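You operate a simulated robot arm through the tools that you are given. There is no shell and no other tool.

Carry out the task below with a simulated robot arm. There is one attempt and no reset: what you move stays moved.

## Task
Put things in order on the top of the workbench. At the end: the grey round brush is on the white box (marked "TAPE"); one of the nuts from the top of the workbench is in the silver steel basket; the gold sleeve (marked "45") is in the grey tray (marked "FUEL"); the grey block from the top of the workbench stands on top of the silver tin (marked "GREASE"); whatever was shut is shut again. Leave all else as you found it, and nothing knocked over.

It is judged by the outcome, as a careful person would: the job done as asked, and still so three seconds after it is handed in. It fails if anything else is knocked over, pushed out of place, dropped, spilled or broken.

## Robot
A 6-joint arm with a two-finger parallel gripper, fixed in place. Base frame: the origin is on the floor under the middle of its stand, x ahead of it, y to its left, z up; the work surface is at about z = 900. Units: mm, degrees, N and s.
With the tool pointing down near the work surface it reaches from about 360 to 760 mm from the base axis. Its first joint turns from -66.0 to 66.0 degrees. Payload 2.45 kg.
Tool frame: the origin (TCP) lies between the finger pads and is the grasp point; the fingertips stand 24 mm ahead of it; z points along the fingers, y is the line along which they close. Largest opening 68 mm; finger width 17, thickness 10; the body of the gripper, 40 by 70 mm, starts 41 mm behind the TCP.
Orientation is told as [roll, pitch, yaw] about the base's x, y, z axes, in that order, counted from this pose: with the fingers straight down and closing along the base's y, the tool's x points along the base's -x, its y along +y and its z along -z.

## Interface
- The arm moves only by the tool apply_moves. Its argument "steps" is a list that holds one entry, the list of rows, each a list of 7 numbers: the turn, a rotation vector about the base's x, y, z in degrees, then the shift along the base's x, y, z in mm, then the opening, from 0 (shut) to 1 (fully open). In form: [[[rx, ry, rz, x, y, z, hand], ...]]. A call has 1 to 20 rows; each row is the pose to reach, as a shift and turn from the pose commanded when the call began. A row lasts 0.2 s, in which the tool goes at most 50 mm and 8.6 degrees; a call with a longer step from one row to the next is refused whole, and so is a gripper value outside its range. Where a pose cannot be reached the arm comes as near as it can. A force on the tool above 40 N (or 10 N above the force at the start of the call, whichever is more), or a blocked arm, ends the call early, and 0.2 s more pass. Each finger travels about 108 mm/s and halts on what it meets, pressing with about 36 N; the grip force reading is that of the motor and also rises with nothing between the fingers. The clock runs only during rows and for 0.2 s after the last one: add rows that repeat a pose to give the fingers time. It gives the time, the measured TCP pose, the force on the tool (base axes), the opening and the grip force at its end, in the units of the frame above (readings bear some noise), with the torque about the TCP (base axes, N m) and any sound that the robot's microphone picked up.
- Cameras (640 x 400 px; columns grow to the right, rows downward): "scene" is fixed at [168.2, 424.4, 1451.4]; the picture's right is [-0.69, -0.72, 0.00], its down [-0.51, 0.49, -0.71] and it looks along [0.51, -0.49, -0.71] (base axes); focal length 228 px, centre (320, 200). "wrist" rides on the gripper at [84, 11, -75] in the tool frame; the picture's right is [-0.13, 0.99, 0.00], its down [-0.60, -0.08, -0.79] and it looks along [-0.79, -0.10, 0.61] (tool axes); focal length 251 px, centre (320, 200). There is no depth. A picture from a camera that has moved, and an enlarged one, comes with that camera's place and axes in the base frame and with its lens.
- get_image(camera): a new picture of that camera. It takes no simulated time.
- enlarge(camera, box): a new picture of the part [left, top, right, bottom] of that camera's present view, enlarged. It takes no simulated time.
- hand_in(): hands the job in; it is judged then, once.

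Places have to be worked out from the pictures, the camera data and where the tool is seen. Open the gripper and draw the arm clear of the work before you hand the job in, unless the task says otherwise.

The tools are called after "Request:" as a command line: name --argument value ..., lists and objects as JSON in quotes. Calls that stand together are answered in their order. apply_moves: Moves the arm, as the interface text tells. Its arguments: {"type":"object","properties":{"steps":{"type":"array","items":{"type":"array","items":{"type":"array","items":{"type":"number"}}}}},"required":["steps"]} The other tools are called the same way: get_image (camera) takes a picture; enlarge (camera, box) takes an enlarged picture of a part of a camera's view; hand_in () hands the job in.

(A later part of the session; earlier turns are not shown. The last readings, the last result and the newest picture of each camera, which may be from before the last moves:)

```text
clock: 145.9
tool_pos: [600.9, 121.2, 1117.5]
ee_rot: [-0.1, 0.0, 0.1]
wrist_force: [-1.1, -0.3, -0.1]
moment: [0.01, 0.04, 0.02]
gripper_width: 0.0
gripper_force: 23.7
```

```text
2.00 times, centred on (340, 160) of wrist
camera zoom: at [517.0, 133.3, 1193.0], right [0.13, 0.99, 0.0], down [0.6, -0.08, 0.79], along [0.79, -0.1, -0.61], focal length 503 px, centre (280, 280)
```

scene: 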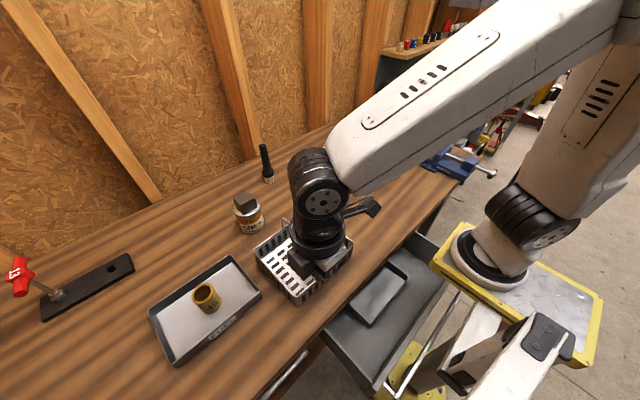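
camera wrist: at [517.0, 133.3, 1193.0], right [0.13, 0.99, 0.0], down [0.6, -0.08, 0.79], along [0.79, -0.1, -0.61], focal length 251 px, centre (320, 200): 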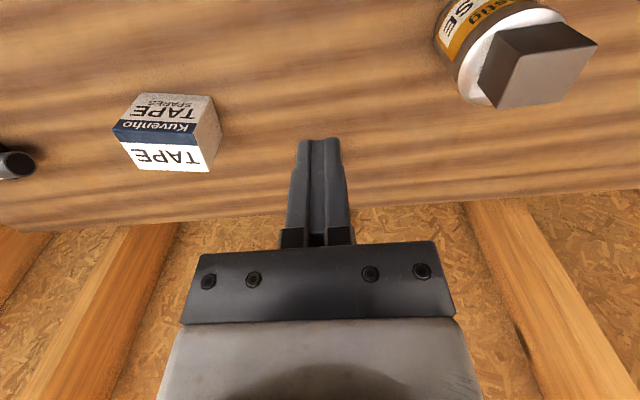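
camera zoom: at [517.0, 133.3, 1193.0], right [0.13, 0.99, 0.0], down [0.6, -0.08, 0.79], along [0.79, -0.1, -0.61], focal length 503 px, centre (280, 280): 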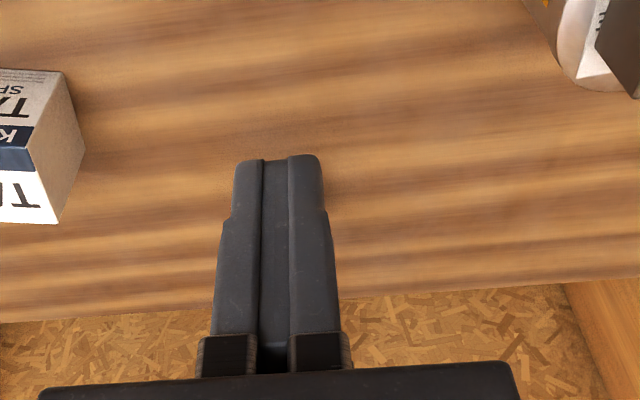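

The gripper hides the brush. I'll shift right to bring it into view.

Request:
apply_moves --steps '[[[0, 0, 0, 0, -35, 0, 0], [0, 0, 0, 10, -70, 0, 0], [0, 0, 0, 10, -70, 0, 0]]]'

Request:
enlarge --camera "wrist" --box '[360, 100, 500, 240]'

Request:
enlarge --camera "scene" --box '[230, 135, 350, 235]'

```text
clock: 146.7
tool_pos: [611.7, 52.7, 1118.3]
ee_rot: [-0.2, -0.1, 0.1]
wrist_force: [-0.1, -0.2, 0.4]
moment: [0.03, 0.03, 0.02]
gripper_width: 0.0
gripper_force: 23.7
```

```text
2.86 times, centred on (430, 170) of wrist
camera zoom: at [527.2, 64.3, 1193.7], right [0.13, 0.99, 0.0], down [0.6, -0.08, 0.79], along [0.79, -0.1, -0.61], focal length 718 px, centre (6, 286)
```

zoom: 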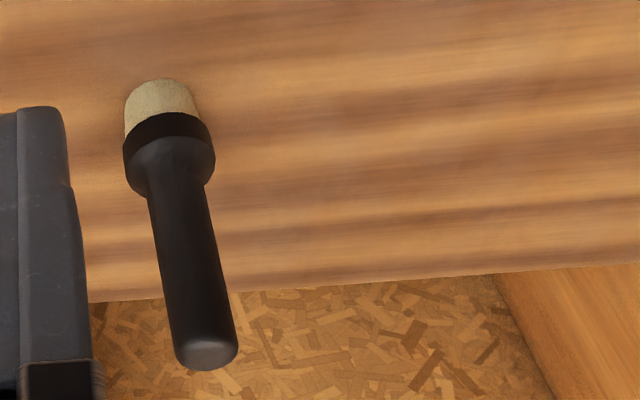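

```text
4.00 times, centred on (290, 185) of scene
camera zoom: at [168.3, 424.3, 1451.4], right [-0.69, -0.72, 0.0], down [-0.51, 0.49, -0.71], along [0.51, -0.49, -0.71], focal length 912 px, centre (440, 260)
```

zoom: 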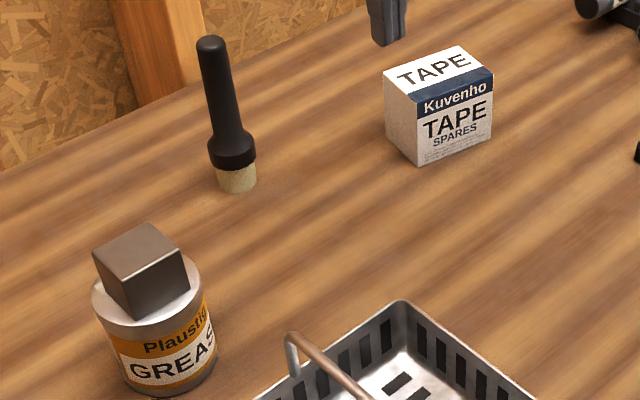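

The handle's top end looks dark grey in the light. I'll compare it directly with the black nut and the grey block under the same camera.

Request:
enlarge --camera "scene" --box '[256, 140, 280, 155]'

Request:
enlarge --camera "scene" --box '[360, 165, 384, 180]'

Request:
enlarge --camera "scene" --box '[232, 188, 264, 208]'

Request:
get_image --camera "wrist"

```text
16.00 times, centred on (268, 148) of scene
camera zoom: at [168.3, 424.3, 1451.4], right [-0.69, -0.72, 0.0], down [-0.51, 0.49, -0.71], along [0.51, -0.49, -0.71], focal length 3650 px, centre (1152, 1040)
```

zoom: 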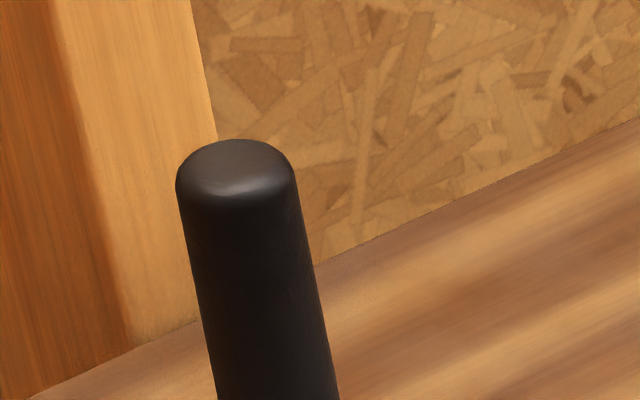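

```text
16.00 times, centred on (372, 172) of scene
camera zoom: at [168.3, 424.3, 1451.4], right [-0.69, -0.72, 0.0], down [-0.51, 0.49, -0.71], along [0.51, -0.49, -0.71], focal length 3650 px, centre (-512, 640)
```

zoom: 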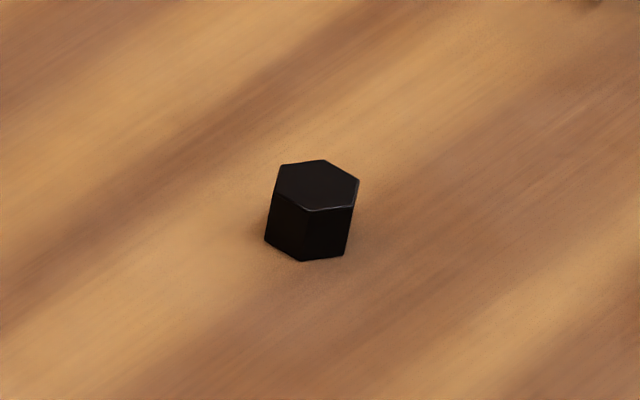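

```text
16.00 times, centred on (248, 198) of scene
camera zoom: at [168.3, 424.3, 1451.4], right [-0.69, -0.72, 0.0], down [-0.51, 0.49, -0.71], along [0.51, -0.49, -0.71], focal length 3650 px, centre (1472, 232)
```

zoom: 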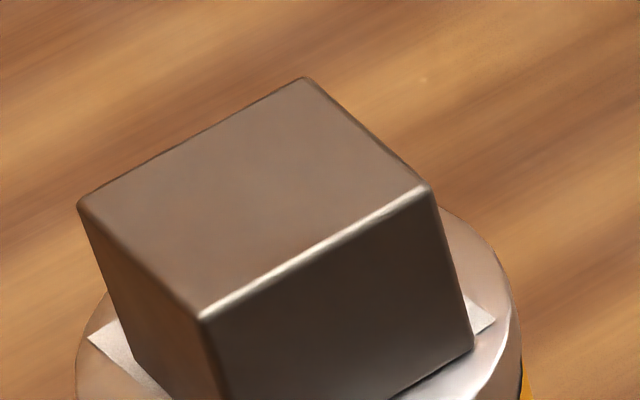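

```text
taken
camera wrist: at [527.2, 64.3, 1193.7], right [0.13, 0.99, 0.0], down [0.6, -0.08, 0.79], along [0.79, -0.1, -0.61], focal length 251 px, centre (320, 200)
```

wrist: 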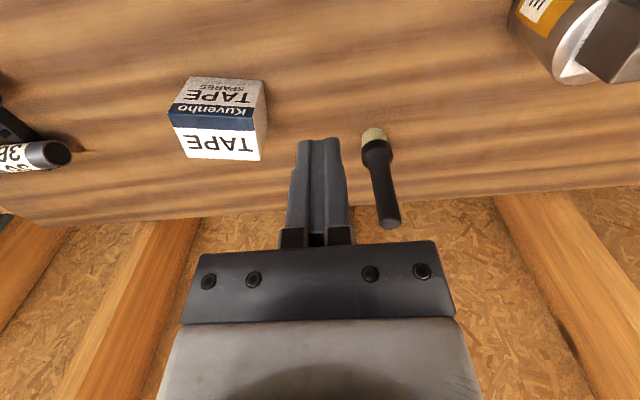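

The nut is true black while the brush handle is clearly a charcoal grey, so this is the grey round brush, and it is within reach on the bench. The drawer search was unnecessary, and I must shut drawer A again. First the brush: I'll measure it and the box precisely.

Request:
enlarge --camera "wrist" --box '[150, 60, 290, 180]'

Request:
enlarge --camera "scene" --box '[295, 138, 345, 183]'

Request:
enlarge --camera "wrist" --box '[350, 110, 420, 240]'

```text
3.33 times, centred on (220, 120) of wrist
camera zoom: at [527.2, 64.3, 1193.7], right [0.13, 0.99, 0.0], down [0.6, -0.08, 0.79], along [0.79, -0.1, -0.61], focal length 838 px, centre (653, 467)
```

zoom: 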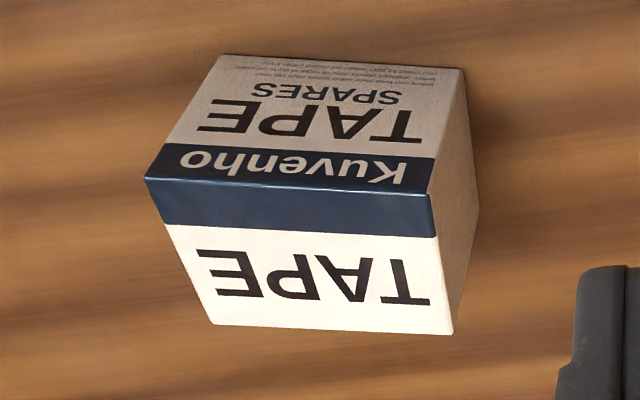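

```text
8.89 times, centred on (320, 160) of scene
camera zoom: at [168.3, 424.3, 1451.4], right [-0.69, -0.72, 0.0], down [-0.51, 0.49, -0.71], along [0.51, -0.49, -0.71], focal length 2028 px, centre (320, 551)
```

zoom: 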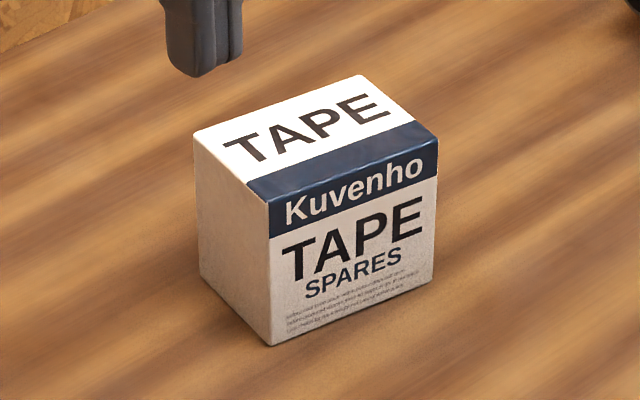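

```text
3.08 times, centred on (385, 175) of wrist
camera zoom: at [527.2, 64.3, 1193.7], right [0.13, 0.99, 0.0], down [0.6, -0.08, 0.79], along [0.79, -0.1, -0.61], focal length 774 px, centre (120, 277)
```

zoom: 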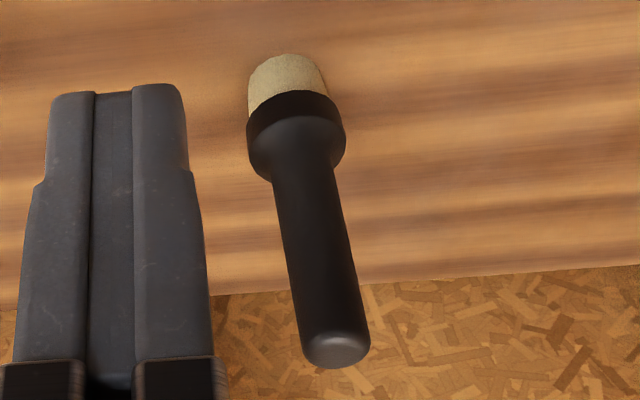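

The box top is about 82 × 57 mm at z≈978, centred at (685.5, -66). The brush stands at (764, 111) with its handle top near z=1047 and handle about 24 mm thick. I'll open, tilt 15° outward to ease the reach, and go above the brush.

Request:
apply_moves --steps '[[[0, -5, 0, 38, 14, 0, 0.5], [0, -10, 0, 76, 29, 0, 1], [0, -15, 0, 114, 44, -5, 1], [0, -15, 0, 145, 56, -15, 1], [0, -15, 0, 152.5, 58, -25, 1], [0, -15, 0, 152.5, 58, -25, 1]]]'

Request:
get_image --camera "wrist"

Request:
enlarge --camera "scene" --box '[220, 90, 340, 200]'

```text
clock: 148.1
tool_pos: [763.3, 110.7, 1093.1]
ee_rot: [-0.1, -14.9, 0.1]
wrist_force: [0.0, 0.0, 0.5]
moment: [0.01, 0.02, -0.02]
gripper_width: 67.9
gripper_force: 0.1
```

```text
taken
camera wrist: at [662.9, 123.1, 1143.4], right [0.12, 0.99, 0.03], down [0.38, -0.08, 0.92], along [0.92, -0.1, -0.39], focal length 251 px, centre (320, 200)
```

wrist: 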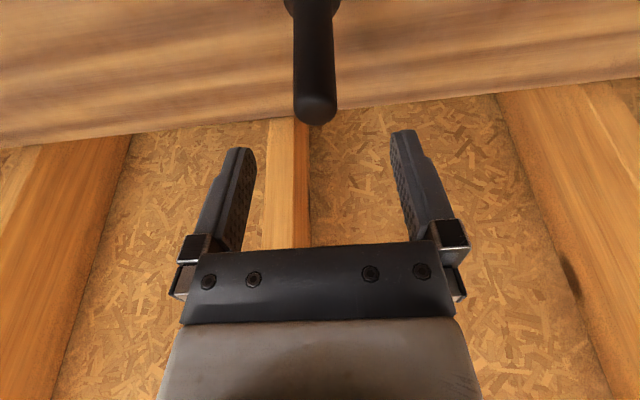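

```text
3.64 times, centred on (280, 145) of scene
camera zoom: at [168.2, 424.4, 1451.4], right [-0.69, -0.72, 0.0], down [-0.51, 0.49, -0.71], along [0.51, -0.49, -0.71], focal length 830 px, centre (466, 400)
```

zoom: 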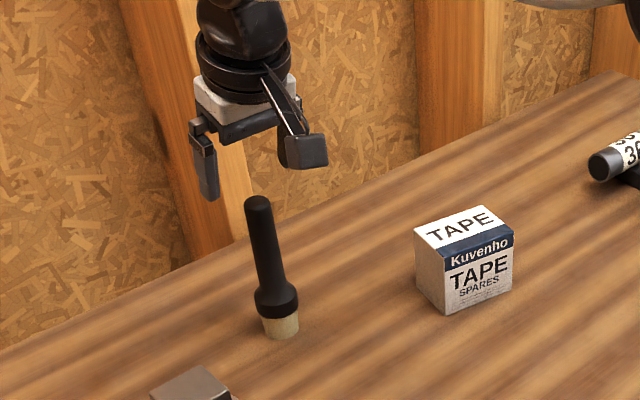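

Well aligned: the handle top reads (766, 111). I'll descend to z≈1015 and close on the handle.

Request:
apply_moves --steps '[[[0, 0, 0, 1, 0, -30, 1], [0, 0, 0, 1.5, 0, -60, 1], [0, 0, 0, 1.5, 0, -78, 1], [0, 0, 0, 1.5, 0, -78, 1]]]'

Request:
get_image --camera "wrist"

Request:
enlarge --camera "scene" --box '[220, 110, 320, 200]'

```text
clock: 149.1
tool_pos: [764.4, 110.3, 1015.2]
ee_rot: [-0.1, -15.1, 0.1]
wrist_force: [1.1, -0.3, 0.7]
moment: [0.0, 0.02, 0.03]
gripper_width: 67.9
gripper_force: 0.1
```

```text
taken
camera wrist: at [664.4, 122.7, 1065.5], right [0.12, 0.99, 0.03], down [0.38, -0.08, 0.92], along [0.92, -0.1, -0.38], focal length 251 px, centre (320, 200)
```

wrist: 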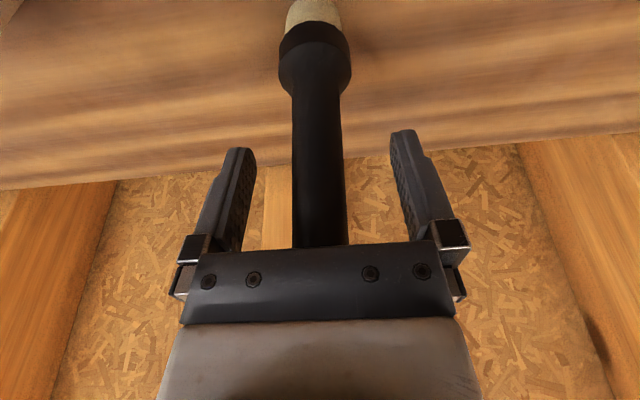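

```text
4.44 times, centred on (270, 155) of scene
camera zoom: at [168.2, 424.4, 1451.4], right [-0.69, -0.72, 0.0], down [-0.51, 0.49, -0.71], along [0.51, -0.49, -0.71], focal length 1014 px, centre (542, 400)
```

zoom: 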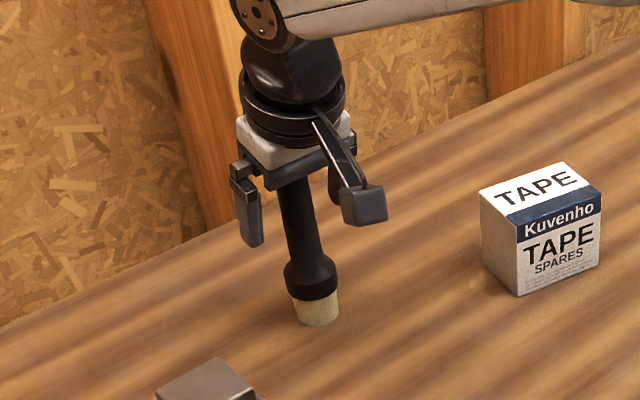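

The handle is centred between the fingers. I'll close and lift slightly.

Request:
apply_moves --steps '[[[0, 0, 0, 0, 0, 0, 0.5], [0, 0, 0, 0, 0, 0, 0.25], [0, 0, 0, 0, 0, 0, 0.15], [0, 0, 0, 0, 0, 0, 0.15], [0, 0, 0, 0, 0, 0, 0.15], [0, 0, 0, 0, 0, 8, 0.15], [0, 0, 0, 0, 0, 30, 0.15], [0, 0, 0, 0, 0, 60, 0.15]]]'

Request:
get_image --camera "wrist"

Request:
enlarge --camera "scene" --box '[220, 80, 340, 200]'

```text
clock: 150.9
tool_pos: [763.9, 112.0, 1075.2]
ee_rot: [-0.1, -15.0, 0.1]
wrist_force: [-0.3, -0.2, 0.0]
moment: [0.01, -0.01, -0.04]
gripper_width: 23.9
gripper_force: 36.2
```

```text
taken
camera wrist: at [662.7, 123.8, 1126.8], right [0.12, 0.99, 0.03], down [0.38, -0.08, 0.92], along [0.92, -0.1, -0.39], focal length 251 px, centre (320, 200)
```

wrist: 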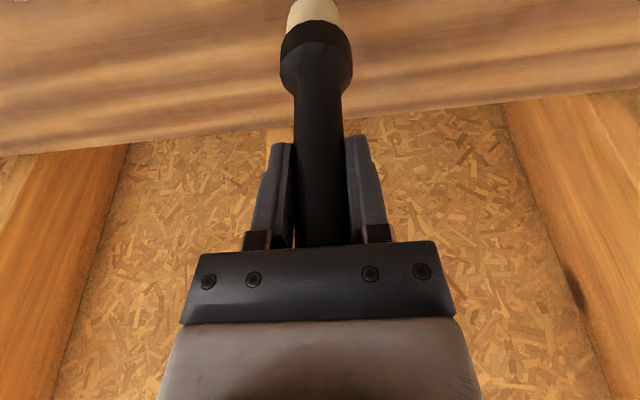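

```text
3.33 times, centred on (280, 140) of scene
camera zoom: at [168.2, 424.4, 1451.4], right [-0.69, -0.72, 0.0], down [-0.51, 0.49, -0.71], along [0.51, -0.49, -0.71], focal length 760 px, centre (453, 400)
```

zoom: 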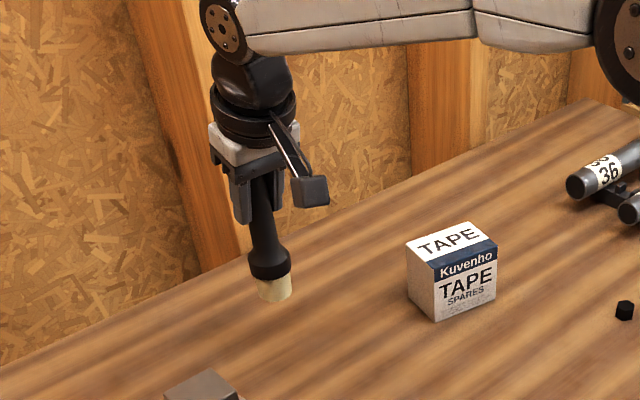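

The brush is held at 24 mm and hangs upright, its bottom 115 mm below the TCP. I'll raise it and carry it over the box centre.

Request:
apply_moves --steps '[[[0, 0, 0, 0, 0, 30, 0.15], [0, 0, 0, 0, 0, 52, 0.15], [0, 0, 0, -16, -36, 52, 0.15], [0, 0, 0, -32, -72, 52, 0.15], [0, 0, 0, -48, -108, 52, 0.15], [0, 0, 0, -64, -144, 52, 0.15], [0, 0, 0, -79, -177, 52, 0.15], [0, 0, 0, -79, -177, 52, 0.15]]]'

Request:
get_image --camera "wrist"

Request:
enlarge --camera "scene" --box '[270, 80, 390, 200]'

```text
clock: 152.7
tool_pos: [683.0, -66.8, 1127.8]
ee_rot: [-0.1, -15.0, 0.1]
wrist_force: [-0.9, 0.4, 0.0]
moment: [-0.01, -0.01, -0.02]
gripper_width: 23.9
gripper_force: 36.0
```

```text
taken
camera wrist: at [583.5, -55.7, 1178.0], right [0.12, 0.99, 0.03], down [0.38, -0.08, 0.92], along [0.92, -0.1, -0.38], focal length 251 px, centre (320, 200)
```

wrist: 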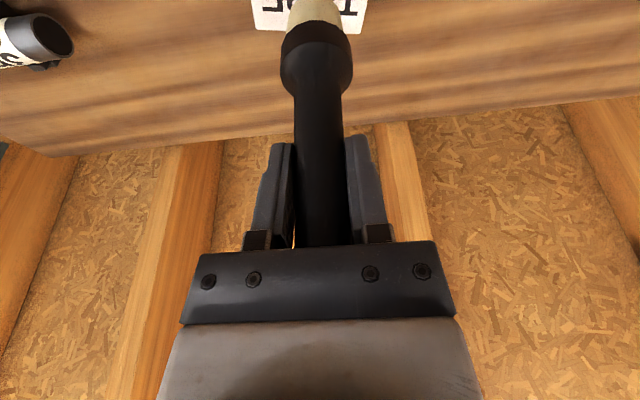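

```text
3.33 times, centred on (330, 140) of scene
camera zoom: at [168.3, 424.3, 1451.4], right [-0.69, -0.72, 0.0], down [-0.51, 0.49, -0.71], along [0.51, -0.49, -0.71], focal length 760 px, centre (287, 400)
```

zoom: 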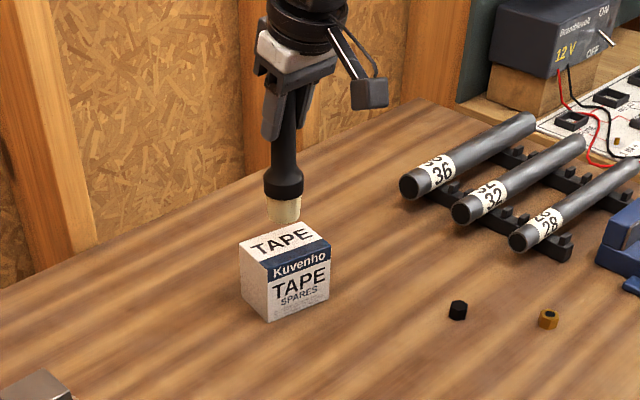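

The brush is over the middle of the box top. I'll lower to about 5 mm above contact.

Request:
apply_moves --steps '[[[0, 0, 0, 1, 0, -15, 0.15], [0, 0, 0, 1, 0, -27, 0.15], [0, 0, 0, 1, 0, -30, 0.15], [0, 0, 0, 1, 0, -30, 0.15]]]'

Request:
enlarge --camera "scene" --box '[280, 110, 360, 190]'

Request:
enlarge --camera "wrist" --box '[220, 0, 420, 120]'

```text
clock: 153.7
tool_pos: [685.3, -65.1, 1097.4]
ee_rot: [-0.1, -14.9, 0.1]
wrist_force: [0.3, 0.3, -1.3]
moment: [-0.01, -0.03, 0.0]
gripper_width: 23.7
gripper_force: 35.8
```

```text
5.00 times, centred on (320, 150) of scene
camera zoom: at [168.3, 424.4, 1451.4], right [-0.69, -0.72, 0.0], down [-0.51, 0.49, -0.71], along [0.51, -0.49, -0.71], focal length 1141 px, centre (320, 450)
```

zoom: 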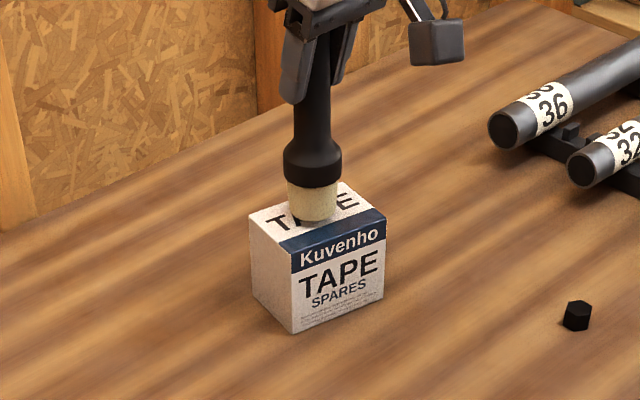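

```text
3.20 times, centred on (320, 60) of wrist
camera zoom: at [585.1, -54.1, 1148.6], right [0.12, 0.99, 0.03], down [0.38, -0.08, 0.92], along [0.92, -0.1, -0.38], focal length 805 px, centre (320, 648)
```

zoom: 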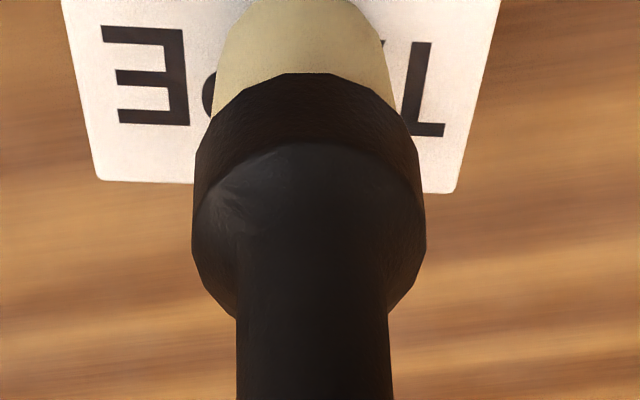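

Centred on the box top with only a few millimetres to go. I'll lower in 1 mm steps until it touches.

Request:
apply_moves --steps '[[[0, 0, 0, 0, 0, -1, 0.15], [0, 0, 0, 0, 0, -2, 0.15], [0, 0, 0, 0, 0, -3, 0.15], [0, 0, 0, 0, 0, -3, 0.15]]]'

```text
clock: 154.7
tool_pos: [684.6, -65.3, 1093.9]
ee_rot: [-0.1, -14.9, 0.1]
wrist_force: [-0.5, 0.0, -0.4]
moment: [0.01, 0.02, -0.02]
gripper_width: 23.7
gripper_force: 35.9
```

Request:
apply_moves --steps '[[[0, 0, 0, 0, 0, -1, 0.15], [0, 0, 0, 0, 0, -2, 0.15], [0, 0, 0, 0, 0, -2, 0.15]]]'

```text
clock: 155.5
tool_pos: [685.2, -66.6, 1092.4]
ee_rot: [0.0, -15.0, 0.1]
wrist_force: [0.6, -0.8, -0.6]
moment: [-0.01, -0.01, -0.01]
gripper_width: 23.7
gripper_force: 36.5
```

No contact yet; continuing in small steps.

Request:
apply_moves --steps '[[[0, 0, 0, 0, 0, -1, 0.15], [0, 0, 0, 0, 0, -2, 0.15], [0, 0, 0, 0, 0, -2, 0.15]]]'

Request:
enlarge --camera "scene" --box '[295, 130, 345, 180]'

```text
clock: 156.3
tool_pos: [685.7, -66.2, 1088.8]
ee_rot: [-0.2, -15.0, 0.1]
wrist_force: [0.7, 1.5, -1.6]
moment: [-0.01, 0.01, 0.0]
gripper_width: 23.6
gripper_force: 35.9
```

```text
8.00 times, centred on (320, 155) of scene
camera zoom: at [168.3, 424.4, 1451.4], right [-0.69, -0.72, 0.0], down [-0.51, 0.49, -0.71], along [0.51, -0.49, -0.71], focal length 1825 px, centre (320, 560)
```

zoom: 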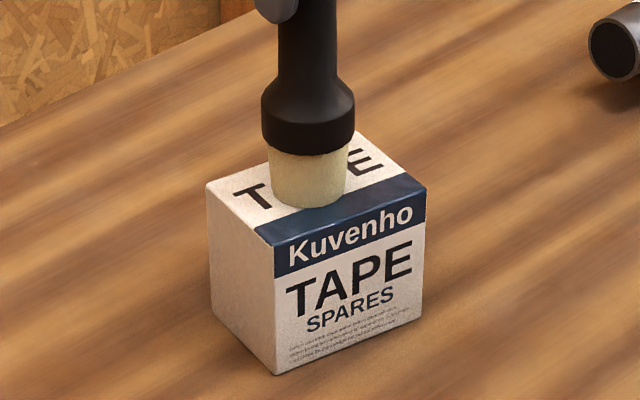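

Request:
apply_moves --steps '[[[0, 0, 0, 0, 0, -1, 0.15], [0, 0, 0, 0, 0, -1.5, 0.15], [0, 0, 0, 0, 0, -1.5, 0.15]]]'

```text
clock: 157.1
tool_pos: [686.4, -65.2, 1089.4]
ee_rot: [-0.1, -15.0, 0.1]
wrist_force: [-2.7, 0.4, 6.6]
moment: [-0.06, 0.29, 0.01]
gripper_width: 23.9
gripper_force: 36.3
```

Contact: 6.6 N upward. I'll ease up a fraction, open gently and wait before rising.

Request:
apply_moves --steps '[[[0, 0, 0, 0, 0, 0.3, 0.15], [0, 0, 0, 0, 0, 0.3, 0.4], [0, 0, 0, 0, 0, 0.3, 0.55], [0, 0, 0, 0, 0, 0.3, 0.8], [0, 0, 0, 0, 0, 0.3, 1], [0, 0, 0, 0, 0, 0.3, 1]]]'

Request:
enlarge --camera "scene" --box '[280, 100, 360, 190]'

Request:
get_image --camera "wrist"

```text
clock: 158.5
tool_pos: [684.1, -65.8, 1089.3]
ee_rot: [-0.1, -15.1, 0.1]
wrist_force: [-0.3, -0.4, -0.3]
moment: [-0.04, 0.0, 0.02]
gripper_width: 68.1
gripper_force: 0.0
```

```text
4.44 times, centred on (320, 145) of scene
camera zoom: at [168.2, 424.4, 1451.4], right [-0.69, -0.72, 0.0], down [-0.51, 0.49, -0.71], along [0.51, -0.49, -0.71], focal length 1014 px, centre (320, 444)
```

zoom: 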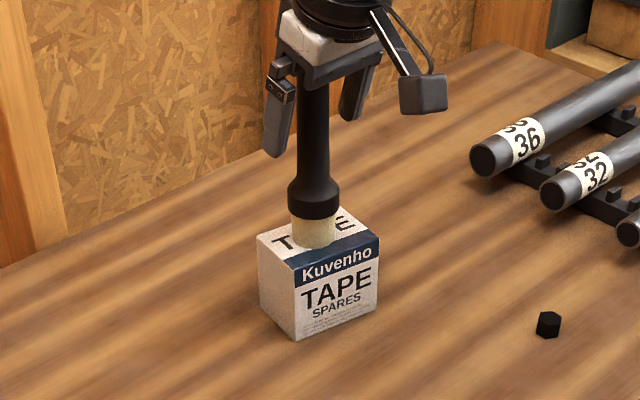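

```text
taken
camera wrist: at [584.9, -54.5, 1140.3], right [0.12, 0.99, 0.03], down [0.38, -0.08, 0.92], along [0.92, -0.1, -0.38], focal length 251 px, centre (320, 200)
```

wrist: 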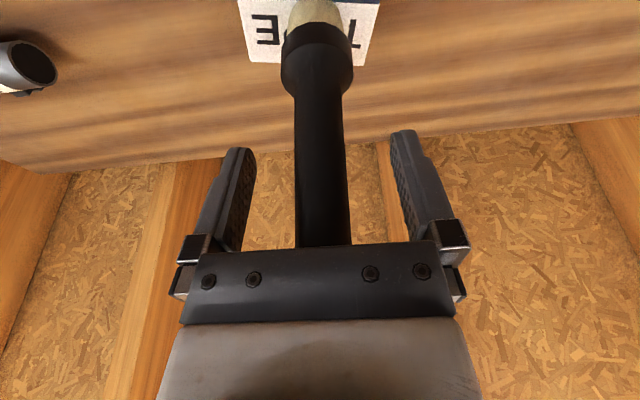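

The brush stands on the box by itself. I'll rise straight up, well above the handle, before moving away.

Request:
apply_moves --steps '[[[0, 0, 0, 0, 0, 15, 1], [0, 0, 0, 0, 0, 45, 1], [0, 0, 0, 0, 0, 85, 1], [0, 0, 0, -10, 0, 110, 1], [0, 0, 0, -40, 0, 120, 1], [0, 5, 0, -80, 10, 120, 1], [0, 10, 0, -120, 20, 110, 1], [0, 15, 0, -160, 30, 90, 1]]]'

Request:
enlarge --camera "scene" --box '[280, 100, 360, 190]'

Request:
get_image --camera "scene"

Request:
get_image --camera "wrist"

```text
clock: 160.3
tool_pos: [522.6, -35.2, 1182.3]
ee_rot: [-0.2, 0.2, 0.1]
wrist_force: [0.6, 0.2, -0.8]
moment: [0.0, -0.01, -0.02]
gripper_width: 67.9
gripper_force: 0.2
```

```text
4.44 times, centred on (320, 145) of scene
camera zoom: at [168.2, 424.4, 1451.4], right [-0.69, -0.72, 0.0], down [-0.51, 0.49, -0.71], along [0.51, -0.49, -0.71], focal length 1014 px, centre (320, 444)
```

zoom: 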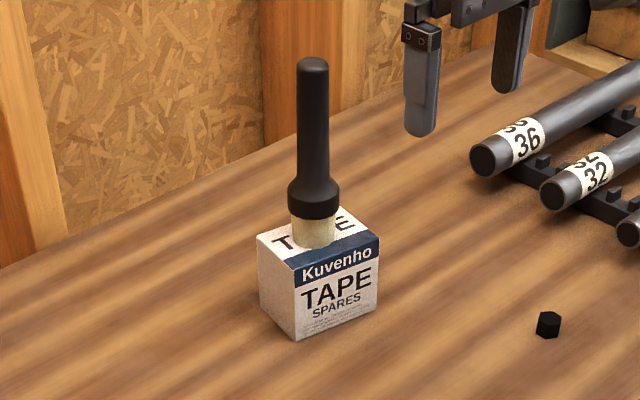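

```text
taken
```

scene: 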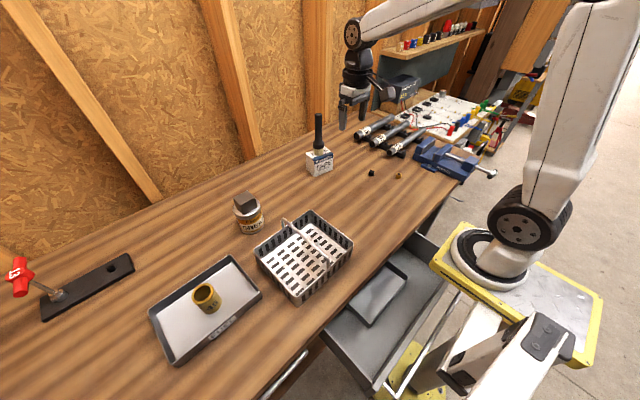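

```text
taken
camera wrist: at [440.5, -23.1, 1257.0], right [0.13, 0.99, 0.0], down [0.61, -0.08, 0.79], along [0.79, -0.1, -0.61], focal length 251 px, centre (320, 200)
```

wrist: 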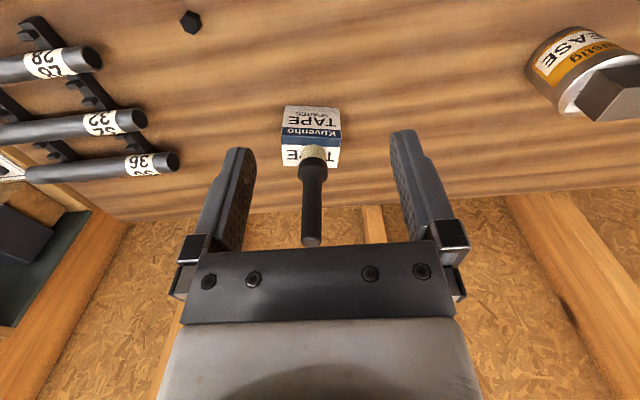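

All four placements are done and the brush stands steady. Now I must shut drawer A again. I'll go back over the front left region at a safe height and turn to yaw 90, as worked before.

Request:
apply_moves --steps '[[[0, 0, 0, -30, 38, 0, 0.6], [0, 0, 0, -60, 76, 0, 0.6], [0, 0, 0, -90, 114, 0, 0.6], [0, 0, 0, -120, 152, 0, 0.6], [0, 0, 0, -150, 190, 0, 0.6], [0, 0, 0, -180, 228, 0, 0.6], [0, 0, 0, -205, 266, -15, 0.6], [0, 0, 0, -225, 300, -40, 0.6], [0, 0, 0, -240, 316, -80, 0.6], [0, 0, 0, -240, 316, -115, 0.6], [0, 0, 0, -240, 316, -130, 0.6]]]'

```text
clock: 162.7
tool_pos: [283.5, 279.7, 1047.8]
ee_rot: [-0.1, 0.0, 0.1]
wrist_force: [0.4, 0.5, 0.0]
moment: [0.02, -0.01, 0.03]
gripper_width: 40.9
gripper_force: 0.0
```

Request:
apply_moves --steps '[[[0, 0, 8.2, 0, 0, 0, 0.59], [0, 0, 16.4, 0, 0, 0, 0.59], [0, 0, 24.6, 0, 0, 0, 0.59], [0, 0, 32.8, 0, 0, 0, 0.59], [0, 0, 41, 0, 0, 0, 0.59], [0, 0, 49.2, 0, 0, 0, 0.59], [0, 0, 57.4, 0, 0, 0, 0.59], [0, 0, 65.6, 0, 0, 0, 0.59], [0, 0, 73.8, 0, 0, 0, 0.59], [0, 0, 82, 0, 0, 0, 0.59], [0, 0, 90, 0, 0, 0, 0.59], [0, 0, 90, 0, 0, 0, 0.59]]]'

```text
clock: 165.3
tool_pos: [284.9, 280.7, 1049.3]
ee_rot: [0.0, 0.1, 90.2]
wrist_force: [-0.5, -0.7, 0.4]
moment: [0.0, 0.02, -0.02]
gripper_width: 40.2
gripper_force: 0.1
```

Yaw 90 reached. I'll lean the tool progressively toward -x while moving over the drawer's front panel, staying above its top edge.

Request:
apply_moves --steps '[[[0, 4, 0, -5, -5, -9, 0.59], [0, 8, 0, -12, -12, -29, 0.59], [0, 12, 0, -22, -21, -59, 0.59], [0, 15, 0, -34, -29, -94, 0.59], [0, 18, 0, -52, -38, -119, 0.59], [0, 21, 0, -76, -47, -134, 0.59], [0, 24, 0, -102, -56, -139, 0.59], [0, 26, 0, -124, -63, -142, 0.59], [0, 28, 0, -139, -69, -144, 0.59], [0, 28, 0, -139, -69, -144, 0.59]]]'

Request:
get_image --camera "wrist"

Request:
enlarge --camera "scene" --box '[320, 230, 460, 400]'

```text
clock: 167.5
tool_pos: [144.5, 209.3, 906.0]
ee_rot: [28.1, 0.0, 90.0]
wrist_force: [0.3, -0.1, 0.7]
moment: [-0.01, 0.0, 0.01]
gripper_width: 40.0
gripper_force: 0.1
```

```text
taken
camera wrist: at [171.2, 126.5, 977.4], right [-0.88, 0.13, 0.47], down [0.44, 0.6, 0.66], along [-0.2, 0.79, -0.59], focal length 251 px, centre (320, 200)
```

wrist: 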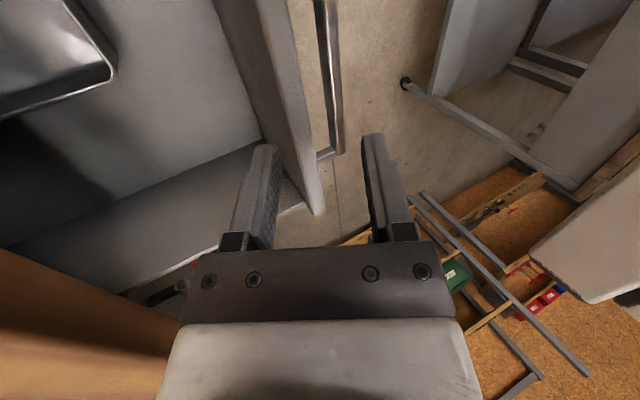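

```text
2.35 times, centred on (390, 315) of scene
camera zoom: at [168.2, 424.4, 1451.4], right [-0.69, -0.72, 0.0], down [-0.51, 0.49, -0.71], along [0.51, -0.49, -0.71], focal length 537 px, centre (155, -71)
```

zoom: 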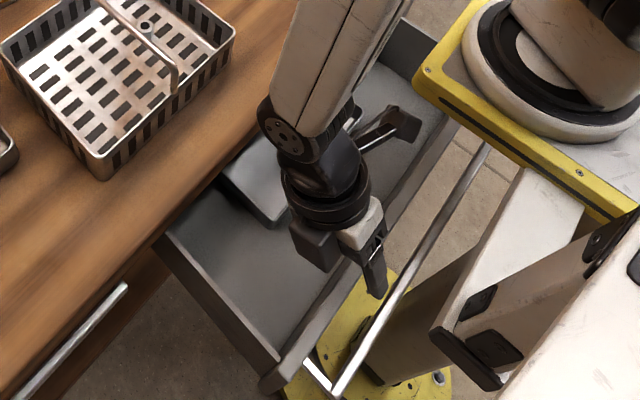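

The panel's top edge lies between the two fingers. I'll lower so the fingers straddle it.

Request:
apply_moves --steps '[[[0, 0, 0, -4, -4, -13, 0.59], [0, 0, 0, -7, -7, -26, 0.59], [0, 0, 0, -7, -10, -40, 0.59], [0, 0, 0, -7, -12, -52, 0.59], [0, 0, 0, -7, -12, -52, 0.59]]]'

Request:
get_image --camera "wrist"

```text
clock: 168.7
tool_pos: [138.3, 199.2, 853.1]
ee_rot: [27.9, -0.2, 90.1]
wrist_force: [-0.6, 0.1, -0.2]
moment: [0.0, 0.02, -0.03]
gripper_width: 40.0
gripper_force: 0.0
```

```text
taken
camera wrist: at [165.0, 116.1, 925.0], right [-0.88, 0.13, 0.46], down [0.44, 0.6, 0.66], along [-0.2, 0.79, -0.59], focal length 251 px, centre (320, 200)
```

wrist: 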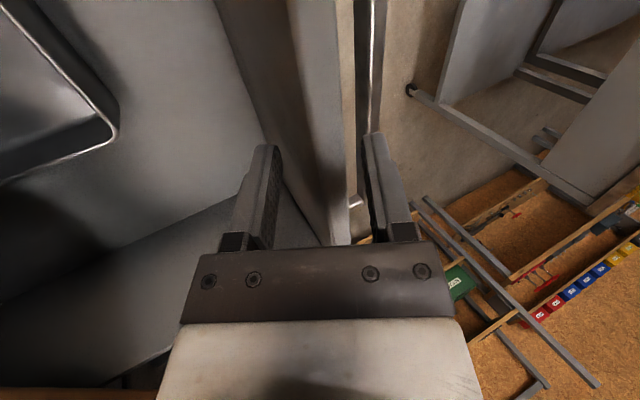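

The fingers straddle the panel. I'll push the drawer back in toward +x, reducing the lean step by step.

Request:
apply_moves --steps '[[[0, 0, 0, 8.4, 0, 0, 0.59], [0, -2, 0, 16.2, 0, 0.3, 0.59], [0, -4, 0, 24.3, 0, 0.7, 0.59], [0, -6, 0, 32.2, 0, 1, 0.59], [0, -8, 0, 40.1, 0, 1.3, 0.59], [0, -10, 0, 48, 0, 1.6, 0.59], [0, -12, 0, 55.9, 0, 1.8, 0.59], [0, -14, 0, 63.9, 0, 2, 0.59], [0, -16, 0, 71.8, 0, 2.2, 0.59], [0, -17, 0, 79.8, 0, 2.3, 0.59], [0, -18, 0, 86.8, 0, 2.4, 0.59], [0, -18, 0, 86.8, 0, 2.4, 0.59]]]'

Request:
get_image --camera "scene"

Request:
get_image --camera "wrist"

```text
clock: 171.3
tool_pos: [225.2, 199.8, 856.1]
ee_rot: [9.9, -0.1, 90.2]
wrist_force: [-0.5, 1.2, -0.2]
moment: [0.0, -0.01, -0.02]
gripper_width: 40.0
gripper_force: 0.2
```

```text
taken
```

scene: 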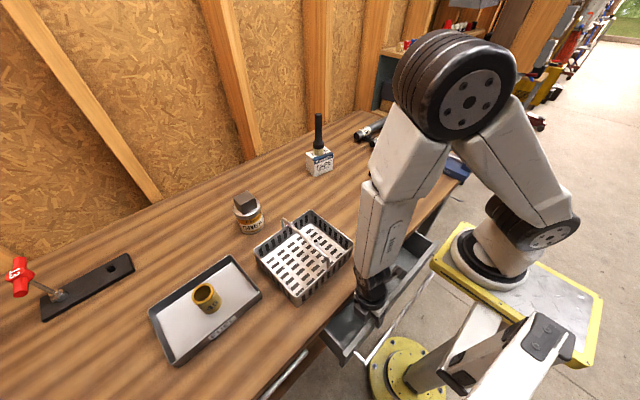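

```text
taken
camera wrist: at [228.5, 115.8, 932.2], right [-0.98, 0.13, 0.17], down [0.21, 0.6, 0.77], along [-0.01, 0.79, -0.62], focal length 251 px, centre (320, 200)
```

wrist: 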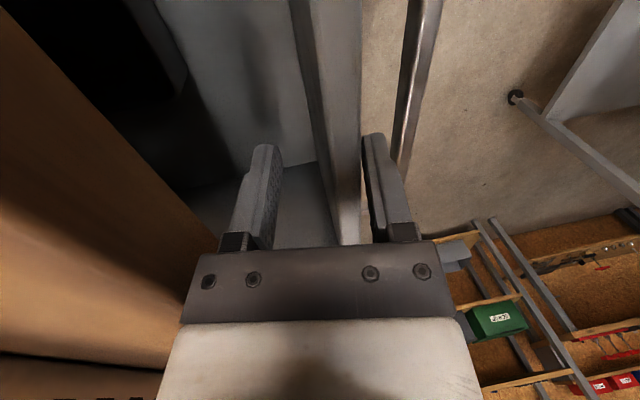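

The drawer went in smoothly, about 80 mm. I'll rise slightly so the body clears the slab top and push a bit further with this straddle.

Request:
apply_moves --steps '[[[0, -2, 0, 2.9, 0, 6.3, 0.59], [0, -4, 0, 6.9, 0, 12.4, 0.59], [0, -6, 0, 10.6, 0, 14.4, 0.59], [0, -6, 0, 14, 0, 14.4, 0.59], [0, -6, 0, 17, 0, 14.4, 0.59], [0, -6, 0, 17, 0, 14.4, 0.59]]]'

Request:
enlarge --camera "wrist" --box '[180, 0, 480, 250]'

```text
clock: 172.7
tool_pos: [242.8, 200.1, 870.2]
ee_rot: [4.0, 0.0, 90.1]
wrist_force: [0.8, 0.0, 0.4]
moment: [0.01, 0.02, 0.0]
gripper_width: 40.2
gripper_force: 0.2
```

```text
1.60 times, centred on (330, 125) of wrist
camera zoom: at [237.6, 116.6, 945.3], right [-0.99, 0.13, 0.07], down [0.13, 0.6, 0.79], along [0.06, 0.79, -0.61], focal length 402 px, centre (304, 320)
```

zoom: 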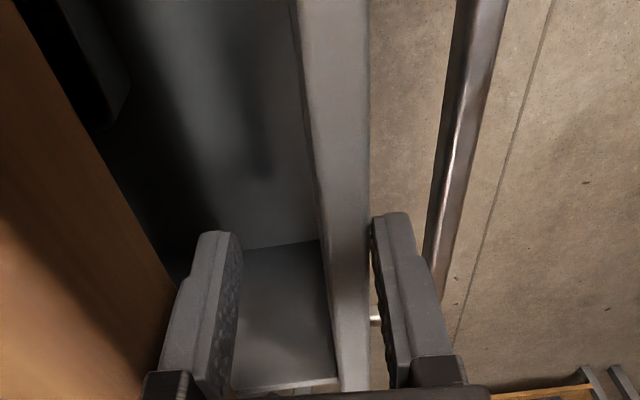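

The panel is now at about x≈222. For the last part I'll push on the bar's front with the rear finger's outer face, so I'll lift out, pass over the panel and come down in front of the bar with the gripper fully open.

Request:
apply_moves --steps '[[[0, 0, 0, 0, 0, 14, 0.59], [0, 2, 0, -14.5, 0, 28.9, 0.59], [0, 6, 0, -32.8, 0, 29.6, 0.59], [0, 10, 0, -48.2, 0, 29.3, 0.59], [0, 13, 0, -63, 0, 26, 0.59], [0, 16, 0, -78.8, 0, 10.6, 0.59], [0, 18, 0, -93, 1, 2.3, 0.8], [0, 18, 0, -93, 1, 2.3, 1], [0, 18, 0, -93, 1, 2.3, 1]]]'

Request:
get_image --camera "wrist"

```text
clock: 174.7
tool_pos: [151.6, 198.2, 872.1]
ee_rot: [21.9, 0.0, 90.1]
wrist_force: [0.4, -0.4, 0.4]
moment: [-0.03, 0.02, 0.01]
gripper_width: 68.0
gripper_force: 0.0
```

```text
taken
camera wrist: at [169.8, 116.0, 945.6], right [-0.92, 0.13, 0.37], down [0.37, 0.6, 0.71], along [-0.13, 0.79, -0.6], focal length 251 px, centre (320, 200)
```

wrist: 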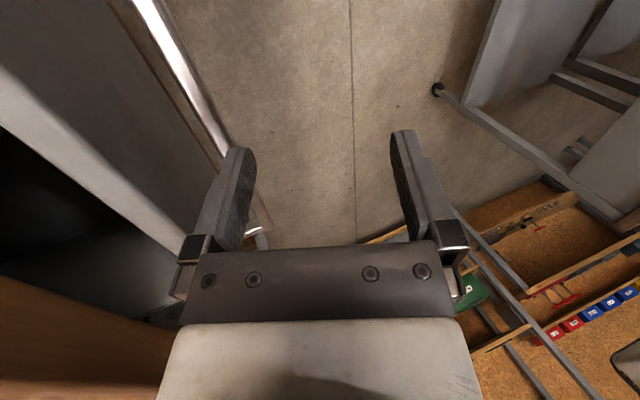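

The bar lies just beyond the rear finger. I'll lower in front of it and then push it in, straightening the tool along the way.

Request:
apply_moves --steps '[[[0, 0, 0, -3, 0, -10, 1], [0, 0, 0, -3, 0, -21, 1], [0, 0, 0, -3, 0, -21, 1]]]'

Request:
get_image --camera "wrist"

```text
clock: 175.5
tool_pos: [148.5, 199.8, 850.3]
ee_rot: [21.9, -0.1, 90.0]
wrist_force: [0.0, 0.4, 1.0]
moment: [-0.02, -0.05, 0.0]
gripper_width: 67.9
gripper_force: 0.0
```

```text
taken
camera wrist: at [166.9, 116.8, 924.8], right [-0.92, 0.13, 0.37], down [0.37, 0.6, 0.71], along [-0.13, 0.79, -0.6], focal length 251 px, centre (320, 200)
```

wrist: 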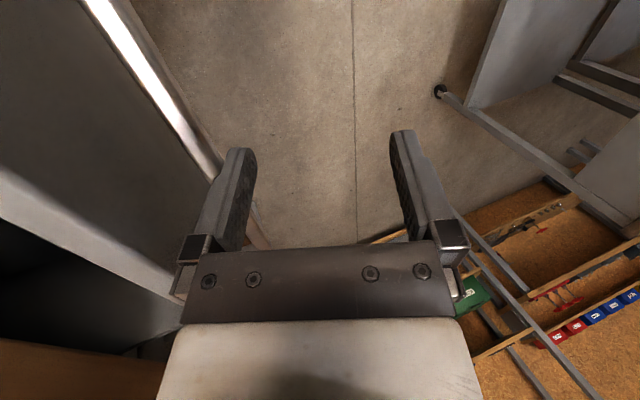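

In place in front of the bar. Now I'll push the drawer toward its closed position.

Request:
apply_moves --steps '[[[0, -2, 0, 11.7, 0, -1.4, 1], [0, -4, 0, 22.9, 0, -2.6, 1], [0, -6, 0, 34.1, 0, -3.8, 1], [0, -8, 0, 45.3, 0, -5.1, 1], [0, -10, 0, 55.5, 0, -6.4, 1], [0, -12, 0, 64.7, 0, -7.8, 1], [0, -14, 0, 71.8, 0, -9.1, 1], [0, -16, 0, 78, 0, -10.5, 1], [0, -17, 0, 82.6, 0, -11.3, 1], [0, -17, 0, 82.6, 0, -11.3, 1]]]'

Request:
get_image --camera "scene"

Request:
get_image --camera "wrist"

```text
clock: 177.7
tool_pos: [229.6, 198.8, 838.9]
ee_rot: [4.9, 0.0, 90.1]
wrist_force: [-1.9, 0.6, -0.6]
moment: [0.01, -0.11, -0.01]
gripper_width: 66.2
gripper_force: 0.0
```

```text
taken
```

scene: 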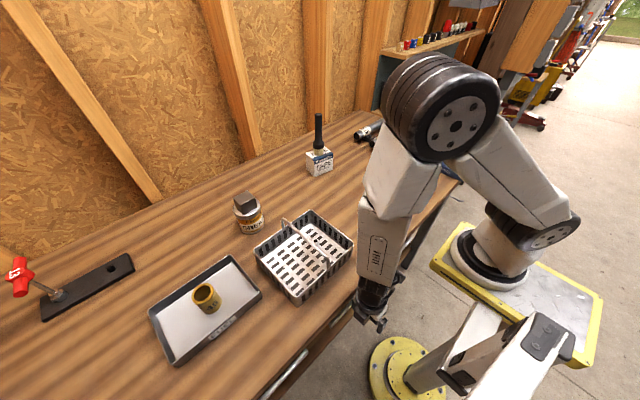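

```text
taken
camera wrist: at [225.6, 117.1, 915.4], right [-0.99, 0.13, 0.09], down [0.15, 0.6, 0.78], along [0.05, 0.79, -0.62], focal length 251 px, centre (320, 200)
```

wrist: 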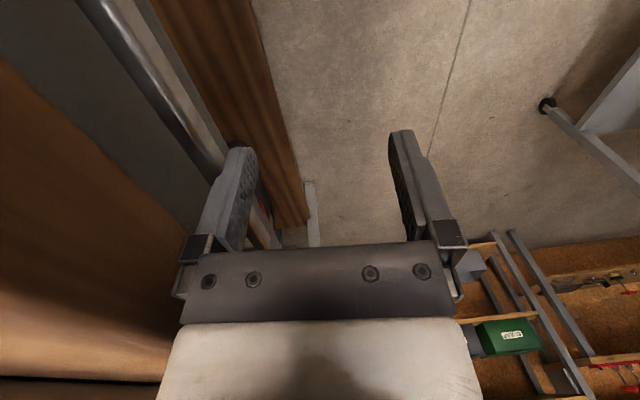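

Nearly shut. I'll compare the bar's end with its original position in the same enlarged view.

Request:
enlarge --camera "scene" --box '[312, 310, 360, 340]'

Request:
enlarge --camera "wrist" --box '[40, 0, 300, 250]'

```text
13.33 times, centred on (336, 325) of scene
camera zoom: at [168.2, 424.4, 1451.4], right [-0.69, -0.72, 0.0], down [-0.51, 0.49, -0.71], along [0.51, -0.49, -0.71], focal length 3042 px, centre (107, -1467)
```

zoom: 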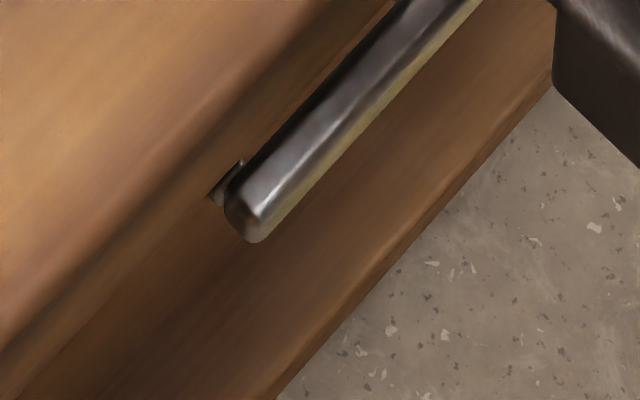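

```text
1.60 times, centred on (170, 125) of wrist
camera zoom: at [225.6, 117.1, 915.4], right [-0.99, 0.13, 0.09], down [0.15, 0.6, 0.78], along [0.05, 0.79, -0.62], focal length 402 px, centre (560, 320)
```

zoom: 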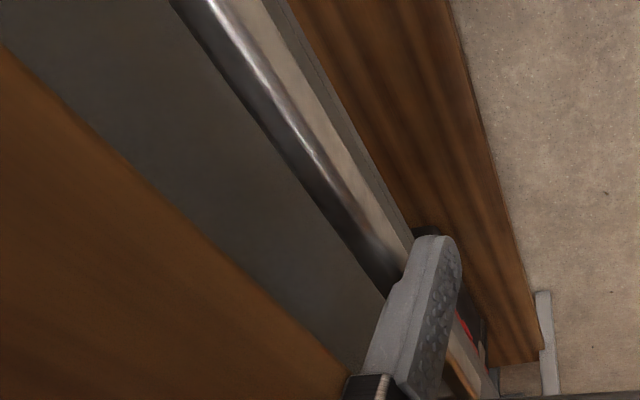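

The bar end is at its original place in this view. I'll press 2–3 mm further to be sure it is against its stop.

Request:
apply_moves --steps '[[[0, 0, 0, 1.5, 0, 0, 1], [0, 0, 0, 3, 0, 0, 1], [0, 0, 0, 3, 0, 0, 1]]]'

Request:
enlarge --camera "scene" --box '[312, 310, 360, 340]'

```text
clock: 178.5
tool_pos: [231.5, 200.2, 839.9]
ee_rot: [4.9, 0.0, 90.1]
wrist_force: [-7.8, 2.0, -1.7]
moment: [-0.1, -0.3, 0.07]
gripper_width: 61.7
gripper_force: 0.0
```

```text
13.33 times, centred on (336, 325) of scene
camera zoom: at [168.0, 424.4, 1451.4], right [-0.69, -0.72, 0.0], down [-0.51, 0.49, -0.71], along [0.51, -0.49, -0.71], focal length 3042 px, centre (107, -1467)
```

zoom: 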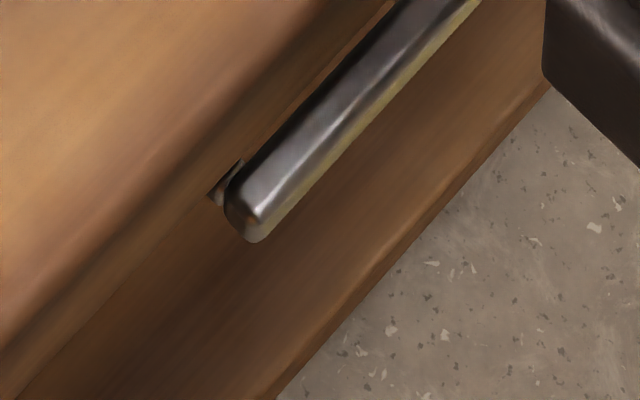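

The finger yields at 8 N against a firm stop, so drawer A is fully shut. I'll back away from the bar and rise out, then straighten up.

Request:
apply_moves --steps '[[[0, 0, 0, -7, 0, 0, 1], [0, 0, 0, -13, 3, 5, 1], [0, 0, 0, -14, 10, 25, 1], [0, 0, 0, -14, 20, 55, 1], [0, 0, 0, -12, 32, 90, 1], [0, 0, 0, -8, 45, 130, 1], [0, 0, 0, 2, 58, 170, 1], [0, -3, 0, 20, 70, 205, 1], [0, -4.9, 0, 40, 78, 225, 1]]]'

Request:
get_image --camera "scene"

```text
clock: 180.5
tool_pos: [273.8, 276.5, 1068.4]
ee_rot: [0.0, 0.1, 90.1]
wrist_force: [-1.0, 0.2, -0.4]
moment: [-0.02, 0.01, 0.02]
gripper_width: 67.8
gripper_force: 0.1
out of reach, approached as far as the arm can: row 3, 4
```

```text
taken
```

scene: 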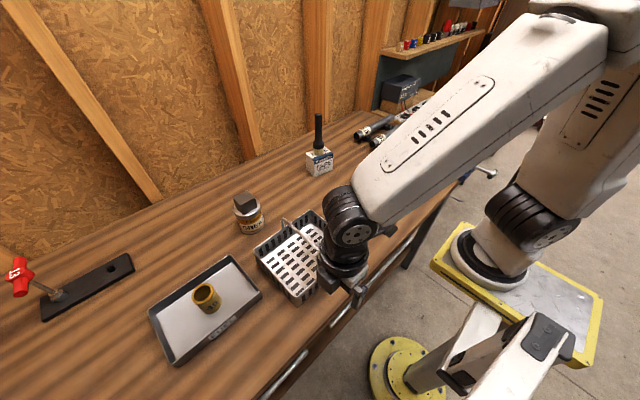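

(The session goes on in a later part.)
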